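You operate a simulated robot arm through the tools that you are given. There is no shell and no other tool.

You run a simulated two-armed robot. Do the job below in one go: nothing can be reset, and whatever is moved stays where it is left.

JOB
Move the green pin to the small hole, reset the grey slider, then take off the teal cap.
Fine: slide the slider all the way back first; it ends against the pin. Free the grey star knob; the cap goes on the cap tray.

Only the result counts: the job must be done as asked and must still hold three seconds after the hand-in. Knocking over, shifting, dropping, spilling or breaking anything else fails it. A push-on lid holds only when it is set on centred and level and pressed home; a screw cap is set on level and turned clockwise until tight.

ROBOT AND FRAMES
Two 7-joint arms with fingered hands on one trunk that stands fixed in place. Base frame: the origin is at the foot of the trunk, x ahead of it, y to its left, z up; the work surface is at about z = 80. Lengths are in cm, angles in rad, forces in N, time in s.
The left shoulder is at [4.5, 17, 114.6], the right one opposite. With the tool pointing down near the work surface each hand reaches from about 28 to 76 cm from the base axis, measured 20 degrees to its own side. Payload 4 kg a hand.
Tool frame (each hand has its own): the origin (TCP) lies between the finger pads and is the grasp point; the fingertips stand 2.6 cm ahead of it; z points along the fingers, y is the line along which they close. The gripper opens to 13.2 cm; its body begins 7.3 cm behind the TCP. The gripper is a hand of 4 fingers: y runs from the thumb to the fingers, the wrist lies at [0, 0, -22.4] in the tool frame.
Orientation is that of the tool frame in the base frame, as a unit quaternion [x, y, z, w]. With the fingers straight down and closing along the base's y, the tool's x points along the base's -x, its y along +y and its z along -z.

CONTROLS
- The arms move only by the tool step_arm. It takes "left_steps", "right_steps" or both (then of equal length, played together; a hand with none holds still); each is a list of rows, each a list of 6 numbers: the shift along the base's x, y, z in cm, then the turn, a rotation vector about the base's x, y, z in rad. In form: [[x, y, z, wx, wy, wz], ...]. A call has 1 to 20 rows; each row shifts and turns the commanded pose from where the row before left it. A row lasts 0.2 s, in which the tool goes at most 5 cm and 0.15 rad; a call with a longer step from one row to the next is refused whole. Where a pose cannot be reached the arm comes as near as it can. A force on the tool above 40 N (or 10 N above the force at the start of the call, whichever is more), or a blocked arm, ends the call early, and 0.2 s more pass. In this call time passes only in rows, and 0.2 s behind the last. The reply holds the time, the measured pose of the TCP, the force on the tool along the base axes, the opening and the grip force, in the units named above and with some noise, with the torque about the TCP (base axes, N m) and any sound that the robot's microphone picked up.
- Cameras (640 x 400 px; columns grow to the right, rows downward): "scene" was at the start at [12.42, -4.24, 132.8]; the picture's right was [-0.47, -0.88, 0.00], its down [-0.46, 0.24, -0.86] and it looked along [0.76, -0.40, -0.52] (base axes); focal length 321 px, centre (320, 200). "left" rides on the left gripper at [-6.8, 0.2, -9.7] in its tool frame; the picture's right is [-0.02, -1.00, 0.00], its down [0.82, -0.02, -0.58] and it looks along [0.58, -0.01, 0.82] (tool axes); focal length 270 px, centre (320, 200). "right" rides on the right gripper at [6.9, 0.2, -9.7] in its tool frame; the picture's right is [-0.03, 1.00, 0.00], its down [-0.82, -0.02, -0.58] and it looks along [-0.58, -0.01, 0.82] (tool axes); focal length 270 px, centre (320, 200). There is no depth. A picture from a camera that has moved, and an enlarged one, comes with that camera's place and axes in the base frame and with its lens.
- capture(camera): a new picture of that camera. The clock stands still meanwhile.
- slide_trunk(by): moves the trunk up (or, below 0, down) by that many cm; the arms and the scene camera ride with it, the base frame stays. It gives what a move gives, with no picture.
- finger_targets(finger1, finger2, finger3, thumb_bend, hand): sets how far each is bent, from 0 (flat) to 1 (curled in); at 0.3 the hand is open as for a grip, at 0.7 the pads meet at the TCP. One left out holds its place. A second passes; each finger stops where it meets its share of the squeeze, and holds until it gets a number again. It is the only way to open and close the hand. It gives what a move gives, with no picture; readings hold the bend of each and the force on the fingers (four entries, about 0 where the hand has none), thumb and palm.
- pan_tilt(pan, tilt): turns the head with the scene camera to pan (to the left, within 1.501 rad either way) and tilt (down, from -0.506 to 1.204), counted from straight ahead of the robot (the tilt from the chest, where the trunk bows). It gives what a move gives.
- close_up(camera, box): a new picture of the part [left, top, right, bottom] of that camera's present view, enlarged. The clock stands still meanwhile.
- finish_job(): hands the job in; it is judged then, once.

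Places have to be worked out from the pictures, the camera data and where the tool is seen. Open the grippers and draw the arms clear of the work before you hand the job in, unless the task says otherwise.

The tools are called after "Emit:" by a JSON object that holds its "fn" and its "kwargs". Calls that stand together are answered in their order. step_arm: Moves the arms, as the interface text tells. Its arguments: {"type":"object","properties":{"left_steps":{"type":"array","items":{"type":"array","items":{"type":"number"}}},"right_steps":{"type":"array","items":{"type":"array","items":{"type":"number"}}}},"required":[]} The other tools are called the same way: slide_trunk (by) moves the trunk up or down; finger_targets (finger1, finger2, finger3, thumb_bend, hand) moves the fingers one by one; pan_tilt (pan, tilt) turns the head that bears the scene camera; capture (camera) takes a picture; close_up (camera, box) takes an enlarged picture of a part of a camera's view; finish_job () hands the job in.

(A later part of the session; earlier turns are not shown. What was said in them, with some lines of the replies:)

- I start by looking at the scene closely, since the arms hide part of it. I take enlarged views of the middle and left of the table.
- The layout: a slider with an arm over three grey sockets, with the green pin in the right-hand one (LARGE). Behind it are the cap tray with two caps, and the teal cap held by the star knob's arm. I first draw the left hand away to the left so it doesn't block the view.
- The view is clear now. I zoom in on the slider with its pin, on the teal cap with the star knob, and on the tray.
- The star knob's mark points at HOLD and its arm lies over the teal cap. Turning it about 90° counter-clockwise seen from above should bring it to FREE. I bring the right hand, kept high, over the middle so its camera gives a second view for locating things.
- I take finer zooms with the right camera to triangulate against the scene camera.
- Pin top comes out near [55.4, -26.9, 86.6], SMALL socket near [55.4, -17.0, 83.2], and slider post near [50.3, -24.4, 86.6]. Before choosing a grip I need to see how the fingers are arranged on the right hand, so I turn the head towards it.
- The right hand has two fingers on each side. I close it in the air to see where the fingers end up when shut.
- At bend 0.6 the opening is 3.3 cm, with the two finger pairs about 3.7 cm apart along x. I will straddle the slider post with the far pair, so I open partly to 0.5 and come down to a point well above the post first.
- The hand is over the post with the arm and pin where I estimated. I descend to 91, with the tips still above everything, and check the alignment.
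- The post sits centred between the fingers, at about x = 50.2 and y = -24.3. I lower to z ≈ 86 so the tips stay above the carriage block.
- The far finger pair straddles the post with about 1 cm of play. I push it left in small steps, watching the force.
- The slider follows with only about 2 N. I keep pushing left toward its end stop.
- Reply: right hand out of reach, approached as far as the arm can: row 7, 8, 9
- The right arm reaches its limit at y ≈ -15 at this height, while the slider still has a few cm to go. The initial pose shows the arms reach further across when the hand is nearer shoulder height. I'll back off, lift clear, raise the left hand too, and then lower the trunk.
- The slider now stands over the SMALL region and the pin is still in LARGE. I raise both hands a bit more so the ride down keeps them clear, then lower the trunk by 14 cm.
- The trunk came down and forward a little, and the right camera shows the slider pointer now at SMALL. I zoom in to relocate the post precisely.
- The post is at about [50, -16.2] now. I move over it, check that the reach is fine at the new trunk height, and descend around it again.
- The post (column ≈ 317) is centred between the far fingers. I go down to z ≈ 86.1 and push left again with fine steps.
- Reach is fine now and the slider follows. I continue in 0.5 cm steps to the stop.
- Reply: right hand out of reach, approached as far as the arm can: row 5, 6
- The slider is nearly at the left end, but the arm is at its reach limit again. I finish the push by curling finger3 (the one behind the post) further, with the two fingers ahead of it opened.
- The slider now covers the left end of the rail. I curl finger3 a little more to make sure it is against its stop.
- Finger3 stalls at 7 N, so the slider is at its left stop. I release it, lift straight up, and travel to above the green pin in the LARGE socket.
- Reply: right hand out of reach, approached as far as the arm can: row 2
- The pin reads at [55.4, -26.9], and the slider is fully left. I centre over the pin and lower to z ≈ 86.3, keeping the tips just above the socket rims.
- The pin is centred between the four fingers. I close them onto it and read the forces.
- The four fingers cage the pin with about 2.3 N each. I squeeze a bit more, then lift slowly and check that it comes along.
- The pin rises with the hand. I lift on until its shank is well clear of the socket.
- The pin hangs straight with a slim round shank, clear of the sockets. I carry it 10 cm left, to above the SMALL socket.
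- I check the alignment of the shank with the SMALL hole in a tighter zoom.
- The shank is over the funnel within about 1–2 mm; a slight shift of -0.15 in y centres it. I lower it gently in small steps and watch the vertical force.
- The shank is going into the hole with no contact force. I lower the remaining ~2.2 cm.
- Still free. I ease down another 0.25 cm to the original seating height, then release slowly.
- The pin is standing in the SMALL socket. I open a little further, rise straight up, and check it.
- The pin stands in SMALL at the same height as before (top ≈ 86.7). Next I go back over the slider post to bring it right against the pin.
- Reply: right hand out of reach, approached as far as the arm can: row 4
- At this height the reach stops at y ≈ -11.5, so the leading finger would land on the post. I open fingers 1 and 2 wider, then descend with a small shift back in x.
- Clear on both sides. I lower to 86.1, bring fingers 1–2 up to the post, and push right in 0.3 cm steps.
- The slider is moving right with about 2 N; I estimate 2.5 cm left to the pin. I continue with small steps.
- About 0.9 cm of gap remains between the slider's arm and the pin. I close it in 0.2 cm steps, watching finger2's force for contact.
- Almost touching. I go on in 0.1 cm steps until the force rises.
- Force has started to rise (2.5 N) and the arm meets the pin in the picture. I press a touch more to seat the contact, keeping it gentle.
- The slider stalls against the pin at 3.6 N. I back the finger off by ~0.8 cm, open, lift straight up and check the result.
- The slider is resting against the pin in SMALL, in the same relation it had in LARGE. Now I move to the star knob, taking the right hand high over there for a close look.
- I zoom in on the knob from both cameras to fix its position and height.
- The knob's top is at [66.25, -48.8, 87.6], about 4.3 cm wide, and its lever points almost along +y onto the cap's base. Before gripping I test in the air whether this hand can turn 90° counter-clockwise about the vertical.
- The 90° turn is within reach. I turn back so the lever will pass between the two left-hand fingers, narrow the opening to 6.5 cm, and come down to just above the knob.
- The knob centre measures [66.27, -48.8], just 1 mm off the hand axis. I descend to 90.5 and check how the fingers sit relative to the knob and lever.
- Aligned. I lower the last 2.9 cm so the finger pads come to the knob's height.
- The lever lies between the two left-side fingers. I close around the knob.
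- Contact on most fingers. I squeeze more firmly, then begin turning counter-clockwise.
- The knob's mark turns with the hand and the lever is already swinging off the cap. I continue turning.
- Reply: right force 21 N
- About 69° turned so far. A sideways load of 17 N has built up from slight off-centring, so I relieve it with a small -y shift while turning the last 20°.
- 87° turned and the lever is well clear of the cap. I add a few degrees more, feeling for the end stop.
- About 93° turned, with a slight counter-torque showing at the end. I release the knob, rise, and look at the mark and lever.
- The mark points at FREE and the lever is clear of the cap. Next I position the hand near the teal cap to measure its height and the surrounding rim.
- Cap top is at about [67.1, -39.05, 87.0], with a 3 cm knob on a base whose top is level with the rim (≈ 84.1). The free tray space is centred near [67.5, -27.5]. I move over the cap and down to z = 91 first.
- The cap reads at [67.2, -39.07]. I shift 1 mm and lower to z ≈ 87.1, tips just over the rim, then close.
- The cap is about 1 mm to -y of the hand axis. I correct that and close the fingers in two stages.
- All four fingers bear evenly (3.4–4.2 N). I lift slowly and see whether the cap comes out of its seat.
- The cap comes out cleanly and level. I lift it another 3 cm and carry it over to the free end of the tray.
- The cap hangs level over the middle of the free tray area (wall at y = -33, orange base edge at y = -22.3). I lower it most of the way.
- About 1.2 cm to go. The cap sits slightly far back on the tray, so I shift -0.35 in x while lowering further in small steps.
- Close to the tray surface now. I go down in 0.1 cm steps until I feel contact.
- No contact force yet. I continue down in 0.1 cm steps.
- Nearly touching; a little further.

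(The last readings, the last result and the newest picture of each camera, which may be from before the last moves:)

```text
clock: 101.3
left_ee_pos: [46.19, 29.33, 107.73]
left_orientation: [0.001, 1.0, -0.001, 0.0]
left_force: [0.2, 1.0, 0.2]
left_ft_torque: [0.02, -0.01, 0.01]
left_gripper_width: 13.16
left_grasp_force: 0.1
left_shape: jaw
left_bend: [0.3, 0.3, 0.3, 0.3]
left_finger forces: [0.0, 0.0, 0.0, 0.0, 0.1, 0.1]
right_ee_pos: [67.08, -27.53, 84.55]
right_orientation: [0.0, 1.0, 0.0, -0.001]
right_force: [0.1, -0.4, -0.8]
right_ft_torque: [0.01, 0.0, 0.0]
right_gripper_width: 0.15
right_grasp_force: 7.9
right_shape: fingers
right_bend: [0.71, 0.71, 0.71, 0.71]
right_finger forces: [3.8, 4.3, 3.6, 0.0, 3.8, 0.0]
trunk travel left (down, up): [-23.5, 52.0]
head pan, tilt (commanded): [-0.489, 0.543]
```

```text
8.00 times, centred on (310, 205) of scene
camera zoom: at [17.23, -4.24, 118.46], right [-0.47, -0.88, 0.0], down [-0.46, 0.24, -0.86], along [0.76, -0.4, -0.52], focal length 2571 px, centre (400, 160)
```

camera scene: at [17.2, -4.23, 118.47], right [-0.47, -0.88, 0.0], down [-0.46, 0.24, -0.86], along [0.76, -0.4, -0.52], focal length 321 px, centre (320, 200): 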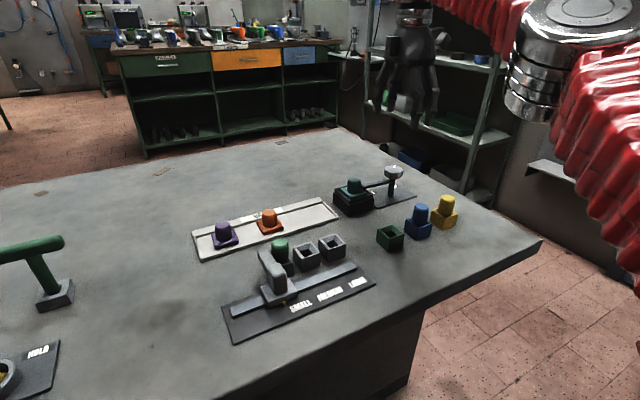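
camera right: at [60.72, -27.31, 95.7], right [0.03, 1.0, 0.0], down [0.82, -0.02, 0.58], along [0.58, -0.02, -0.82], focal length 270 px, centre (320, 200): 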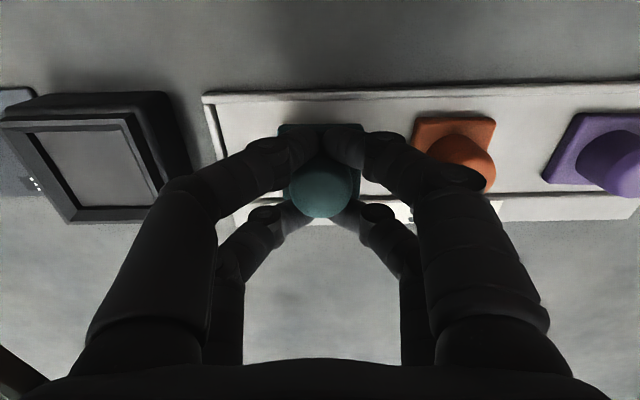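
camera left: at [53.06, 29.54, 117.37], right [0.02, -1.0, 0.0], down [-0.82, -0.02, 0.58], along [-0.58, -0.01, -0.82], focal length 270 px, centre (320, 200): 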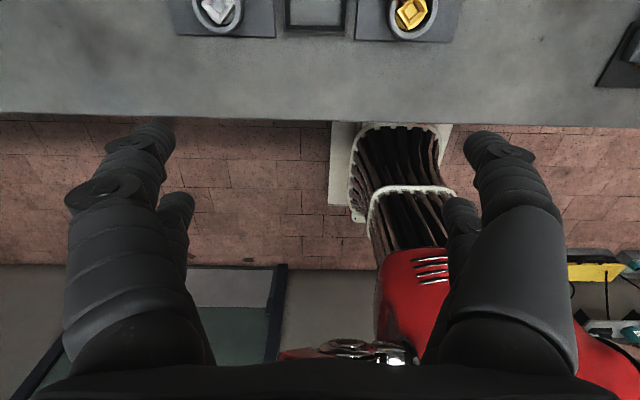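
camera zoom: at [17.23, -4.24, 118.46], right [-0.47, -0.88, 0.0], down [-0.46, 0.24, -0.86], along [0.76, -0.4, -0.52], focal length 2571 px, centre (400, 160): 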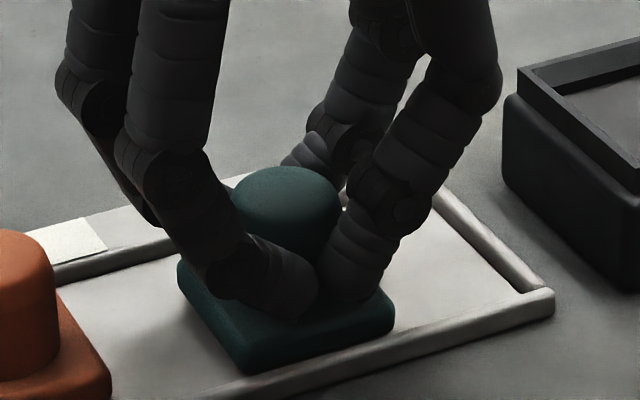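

Still moving freely; I continue to feel for contact.

Emit:
{"fn": "step_arm", "kwargs": {"right_steps": [[0, 0, -0.1, 0, 0, 0], [0, 0, -0.1, 0, 0, 0], [0, 0, 0, 0, 0, 0]]}}

Emit:
{"fn": "close_up", "kwargs": {"camera": "scene", "box": [280, 180, 340, 230]}}

```text
clock: 102.1
left_ee_pos: [46.06, 29.31, 107.82]
left_orientation: [0.0, 1.0, 0.001, 0.0]
left_force: [0.4, -0.7, 0.5]
left_ft_torque: [0.0, 0.01, -0.05]
left_gripper_width: 13.16
left_grasp_force: 0.2
left_shape: jaw
left_bend: [0.3, 0.3, 0.3, 0.3]
left_finger forces: [0.0, 0.0, 0.0, 0.0, 0.0, 0.0]
right_ee_pos: [67.13, -27.49, 84.28]
right_orientation: [0.001, 1.0, -0.001, 0.0]
right_force: [-0.2, 0.4, 2.0]
right_ft_torque: [0.02, 0.05, -0.02]
right_gripper_width: 0.1
right_grasp_force: 8.0
right_shape: fingers
right_bend: [0.72, 0.71, 0.71, 0.71]
right_finger forces: [4.1, 4.5, 3.5, 0.1, 4.1, 0.0]
trunk travel left (down, up): [-23.5, 52.0]
head pan, tilt (commanded): [-0.489, 0.543]
```

```text
8.00 times, centred on (310, 205) of scene
camera zoom: at [17.21, -4.23, 118.46], right [-0.47, -0.88, 0.0], down [-0.46, 0.24, -0.86], along [0.76, -0.4, -0.52], focal length 2571 px, centre (400, 160)
```

zoom: 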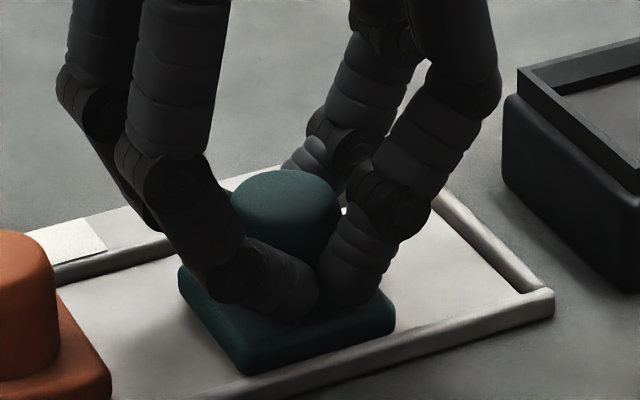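

Contact: the force reads +2 N upward and the cap has stopped descending. I release gently in two stages and lift away.

Emit:
{"fn": "finger_targets", "kwargs": {"hand": "right", "finger1": 0.66, "finger2": 0.66, "finger3": 0.66, "thumb_bend": 0.66}}

Emit:
{"fn": "finger_targets", "kwargs": {"hand": "right", "finger1": 0.55, "finger2": 0.55, "finger3": 0.55, "thumb_bend": 0.55}}

Emit:
{"fn": "close_up", "kwargs": {"camera": "scene", "box": [280, 180, 340, 230]}}

Emit:
{"fn": "capture", "kwargs": {"camera": "right"}}

```text
clock: 103.1
left_ee_pos: [46.06, 29.33, 107.65]
left_orientation: [0.0, 1.0, 0.001, 0.0]
left_force: [-0.5, -0.9, -0.1]
left_ft_torque: [0.02, 0.0, 0.01]
left_gripper_width: 13.19
left_grasp_force: 0.0
left_shape: jaw
left_bend: [0.3, 0.3, 0.3, 0.3]
left_finger forces: [0.0, 0.0, 0.0, 0.0, 0.1, 0.0]
right_ee_pos: [67.23, -27.55, 84.35]
right_orientation: [0.0, 1.0, 0.0, 0.0]
right_force: [0.4, -0.7, 1.0]
right_ft_torque: [0.0, 0.01, 0.05]
right_gripper_width: 1.28
right_grasp_force: 0.8
right_shape: fingers
right_bend: [0.66, 0.66, 0.66, 0.66]
right_finger forces: [0.2, 0.6, 0.5, 0.0, 0.2, 0.0]
trunk travel left (down, up): [-23.5, 52.0]
head pan, tilt (commanded): [-0.489, 0.543]
```

```text
clock: 104.1
left_ee_pos: [46.1, 29.25, 107.75]
left_orientation: [0.001, 1.0, 0.001, 0.0]
left_force: [1.1, 0.0, -0.4]
left_ft_torque: [-0.03, 0.01, 0.03]
left_gripper_width: 13.19
left_grasp_force: 0.1
left_shape: jaw
left_bend: [0.3, 0.3, 0.3, 0.3]
left_finger forces: [0.0, 0.0, 0.1, 0.0, 0.0, 0.0]
right_ee_pos: [67.19, -27.51, 84.17]
right_orientation: [0.0, 1.0, 0.0, -0.001]
right_force: [1.4, -0.3, -0.5]
right_ft_torque: [0.0, 0.02, -0.01]
right_gripper_width: 4.87
right_grasp_force: 0.0
right_shape: fingers
right_bend: [0.55, 0.55, 0.55, 0.55]
right_finger forces: [0.0, 0.1, 0.0, 0.0, 0.1, 0.0]
trunk travel left (down, up): [-23.5, 52.0]
head pan, tilt (commanded): [-0.489, 0.543]
```

```text
8.00 times, centred on (310, 205) of scene
camera zoom: at [17.23, -4.24, 118.46], right [-0.47, -0.88, 0.0], down [-0.46, 0.24, -0.86], along [0.76, -0.4, -0.52], focal length 2571 px, centre (400, 160)
```

zoom: 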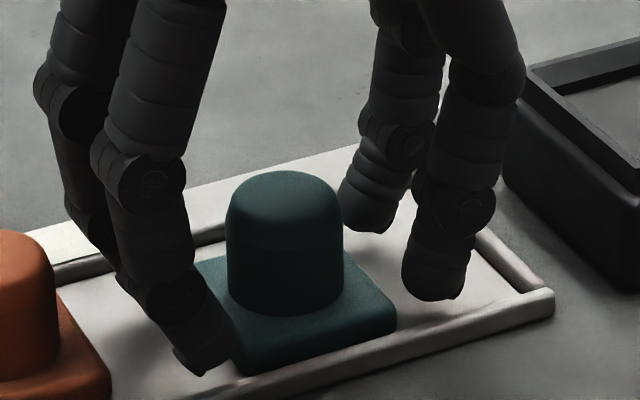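

```text
taken
camera right: at [60.38, -27.29, 93.9], right [0.03, 1.0, 0.0], down [0.82, -0.02, 0.58], along [0.58, -0.01, -0.82], focal length 270 px, centre (320, 200)
```

right: 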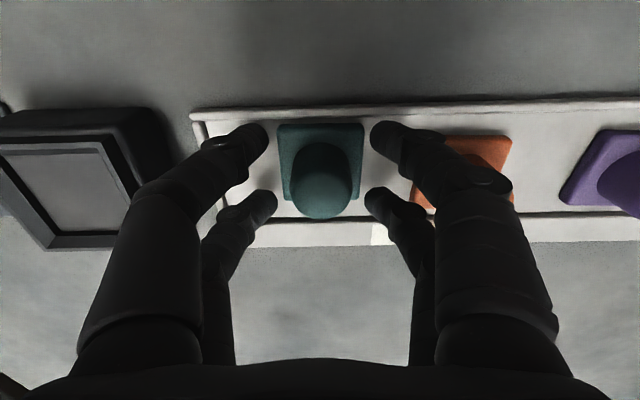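

The cap stands flat on the tray and the fingers are free of it. I raise the hand straight up and then draw it back to the right.

Emit:
{"fn": "step_arm", "kwargs": {"right_steps": [[0, 0, 1, 0, 0, 0], [0, 0, 2, 0, 0, 0], [0, 0, 3, 0, 0, 0], [0, 0, 4, 0, 0, 0], [0, 0, 4, 0, 0, 0], [0, 0, 4, 0, 0, 0], [-3, -3, 1, 0, 0, 0], [-3, -3, 1, 0, 0, 0], [-3, -3, 0, 0, 0, 0], [-3, -3, 0, 0, 0, 0], [-3, -3, 0, 0, 0, 0], [-3, -3, 0, 0, 0, 0], [-3, -3, 0, 0, 0, 0], [0, 0, 0, 0, 0, 0]]}}

Emit:
{"fn": "capture", "kwargs": {"camera": "scene"}}

Emit:
{"fn": "close_up", "kwargs": {"camera": "scene", "box": [180, 160, 460, 340]}}

```text
clock: 107.1
left_ee_pos: [46.19, 29.33, 107.76]
left_orientation: [0.0, 1.0, 0.0, 0.0]
left_force: [-0.4, -0.3, 0.4]
left_ft_torque: [-0.02, -0.04, 0.01]
left_gripper_width: 13.19
left_grasp_force: 0.0
left_shape: jaw
left_bend: [0.3, 0.3, 0.3, 0.3]
left_finger forces: [0.0, 0.0, 0.0, 0.0, 0.1, 0.0]
right_ee_pos: [44.57, -52.15, 104.41]
right_orientation: [0.0, 1.0, -0.001, -0.001]
right_force: [1.0, 0.1, -0.5]
right_ft_torque: [-0.03, 0.0, 0.02]
right_gripper_width: 4.88
right_grasp_force: 0.0
right_shape: fingers
right_bend: [0.55, 0.55, 0.55, 0.55]
right_finger forces: [0.0, 0.1, 0.0, 0.0, 0.0, 0.0]
right hand out of reach, approached as far as the arm can: row 4, 5, 6
trunk travel left (down, up): [-23.5, 52.0]
head pan, tilt (commanded): [-0.489, 0.543]
```

```text
taken
camera scene: at [17.24, -4.24, 118.45], right [-0.47, -0.88, 0.0], down [-0.46, 0.24, -0.86], along [0.76, -0.4, -0.52], focal length 321 px, centre (320, 200)
```

scene: 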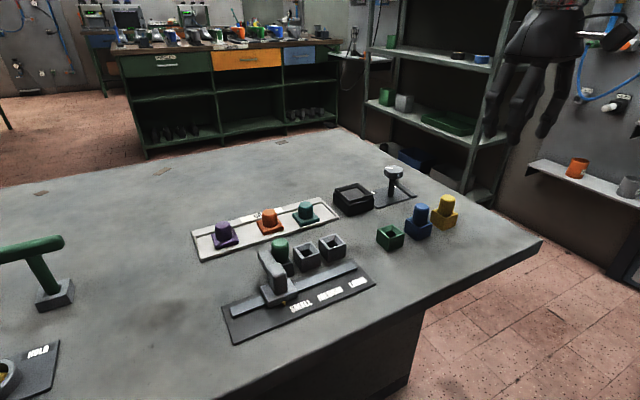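

```text
2.22 times, centred on (320, 250) of scene
camera zoom: at [17.24, -4.24, 118.45], right [-0.47, -0.88, 0.0], down [-0.46, 0.24, -0.86], along [0.76, -0.4, -0.52], focal length 714 px, centre (320, 89)
```

zoom: 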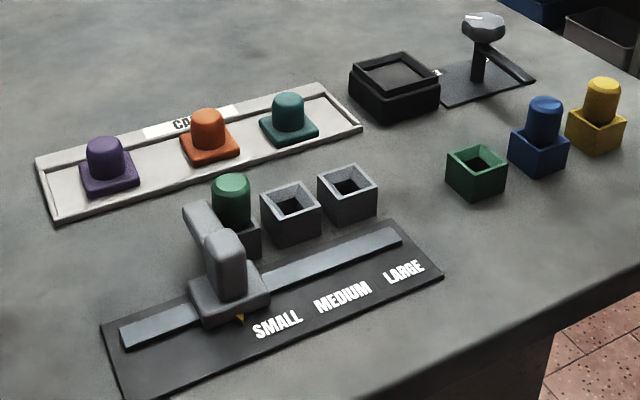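

Everything is in place. I verify the slider–pin contact and the teal cap's seating in tight zooms before handing in.

Emit:
{"fn": "close_up", "kwargs": {"camera": "scene", "box": [245, 225, 315, 310]}}

Emit:
{"fn": "close_up", "kwargs": {"camera": "scene", "box": [280, 185, 350, 240]}}

Emit:
{"fn": "close_up", "kwargs": {"camera": "scene", "box": [360, 155, 430, 215]}}

Emit:
{"fn": "capture", "kwargs": {"camera": "right"}}

```text
4.71 times, centred on (280, 268) of scene
camera zoom: at [17.24, -4.24, 118.45], right [-0.47, -0.88, 0.0], down [-0.46, 0.24, -0.86], along [0.76, -0.4, -0.52], focal length 1512 px, centre (508, -118)
```

zoom: 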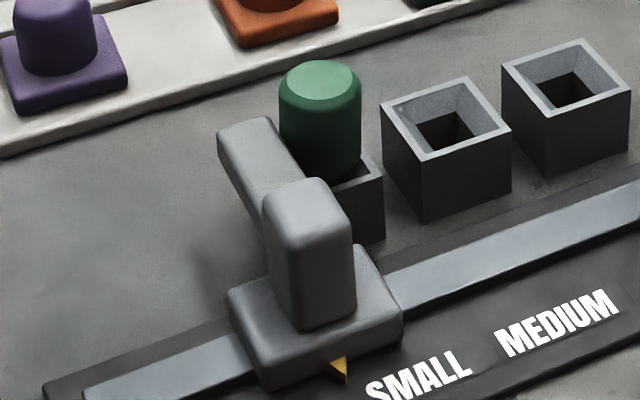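

```text
7.27 times, centred on (315, 212) of scene
camera zoom: at [17.24, -4.24, 118.45], right [-0.47, -0.88, 0.0], down [-0.46, 0.24, -0.86], along [0.76, -0.4, -0.52], focal length 2337 px, centre (356, 109)
```

zoom: 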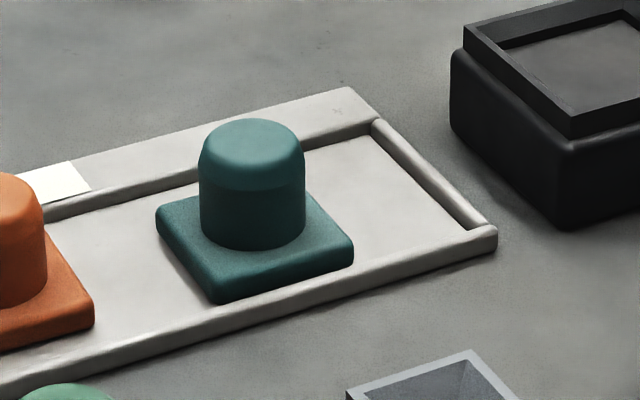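

```text
6.67 times, centred on (395, 185) of scene
camera zoom: at [17.24, -4.24, 118.45], right [-0.47, -0.88, 0.0], down [-0.46, 0.24, -0.86], along [0.76, -0.4, -0.52], focal length 2142 px, centre (-180, 300)
```

zoom: 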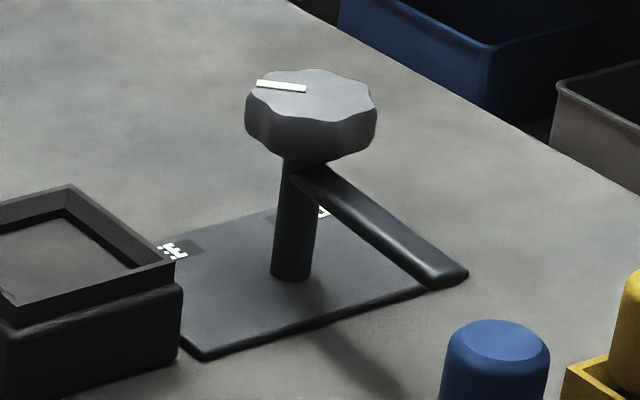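

```text
taken
camera right: at [37.78, -51.88, 114.05], right [0.03, 1.0, 0.0], down [0.82, -0.02, 0.58], along [0.58, -0.01, -0.82], focal length 270 px, centre (320, 200)
```

right: 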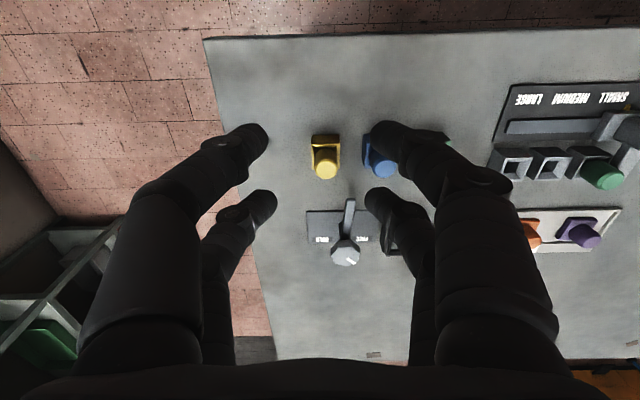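

The pin is in SMALL with the slider's arm against it, the knob reads FREE, and the cap is flat on the tray. I open the right hand fully before handing in.

Emit:
{"fn": "finger_targets", "kwargs": {"hand": "right", "finger1": 0.3, "finger2": 0.3, "finger3": 0.3, "thumb_bend": 0.3}}

Emit:
{"fn": "capture", "kwargs": {"camera": "scene"}}

```text
clock: 108.1
left_ee_pos: [46.05, 29.39, 107.78]
left_orientation: [0.0, 1.0, 0.0, 0.0]
left_force: [0.2, 0.4, -0.2]
left_ft_torque: [0.01, 0.02, 0.0]
left_gripper_width: 13.19
left_grasp_force: 0.1
left_shape: jaw
left_bend: [0.3, 0.3, 0.3, 0.3]
left_finger forces: [0.0, 0.0, 0.0, 0.0, 0.1, 0.1]
right_ee_pos: [44.53, -52.02, 104.53]
right_orientation: [0.001, 1.0, 0.0, -0.001]
right_force: [0.2, -0.3, 0.0]
right_ft_torque: [0.03, 0.0, -0.01]
right_gripper_width: 13.24
right_grasp_force: 0.0
right_shape: fingers
right_bend: [0.3, 0.3, 0.3, 0.3]
right_finger forces: [0.0, 0.0, 0.0, 0.0, 0.0, 0.0]
trunk travel left (down, up): [-23.5, 52.0]
head pan, tilt (commanded): [-0.489, 0.543]
```

```text
taken
camera scene: at [17.19, -4.24, 118.46], right [-0.47, -0.88, 0.0], down [-0.46, 0.24, -0.86], along [0.76, -0.4, -0.52], focal length 321 px, centre (320, 200)
```

scene: 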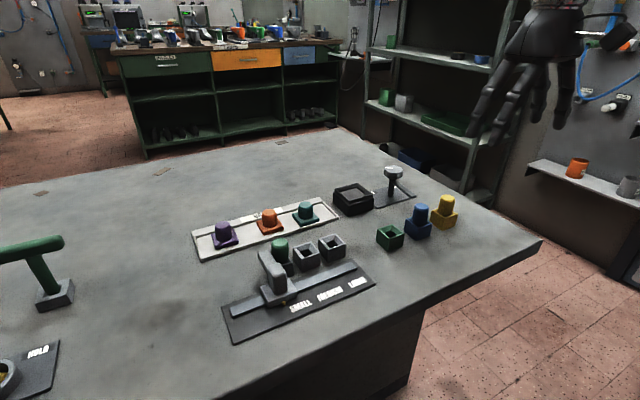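

Both hands are open and clear of the work, and nothing else has been disturbed. I hand the job in.

Emit:
{"fn": "finish_job", "kwargs": {}}

```text
The job is handed in.
```

The job is done and handed in; the tool confirmed only that it was received, with no verdict yet.

- **Slider back:** I pushed the grey slider left until it stopped against its end, before touching the pin.
- **Green pin:** It is now in the SMALL socket, standing at the same height as it did in LARGE.
- **Slider reset:** I then slid it right until its arm stopped against the pin, in the same position relative to the pin as at the start.
- **Star knob:** I turned it about 93° counter-clockwise. Its mark points at FREE and the lever is clear of the cap.
- **Teal cap:** I lifted it out level and set it flat on the cap tray, between the orange cap and the right-hand end.

When I let go of the pin, the fingers pressed lightly (a few newtons) against something, probably the MEDIUM socket. The later pictures show no sign that it moved. In the final pictures nothing else looks disturbed, and both hands are open and clear of the work. I also lowered the trunk 14 cm so the right arm could reach the slider, and left it there.
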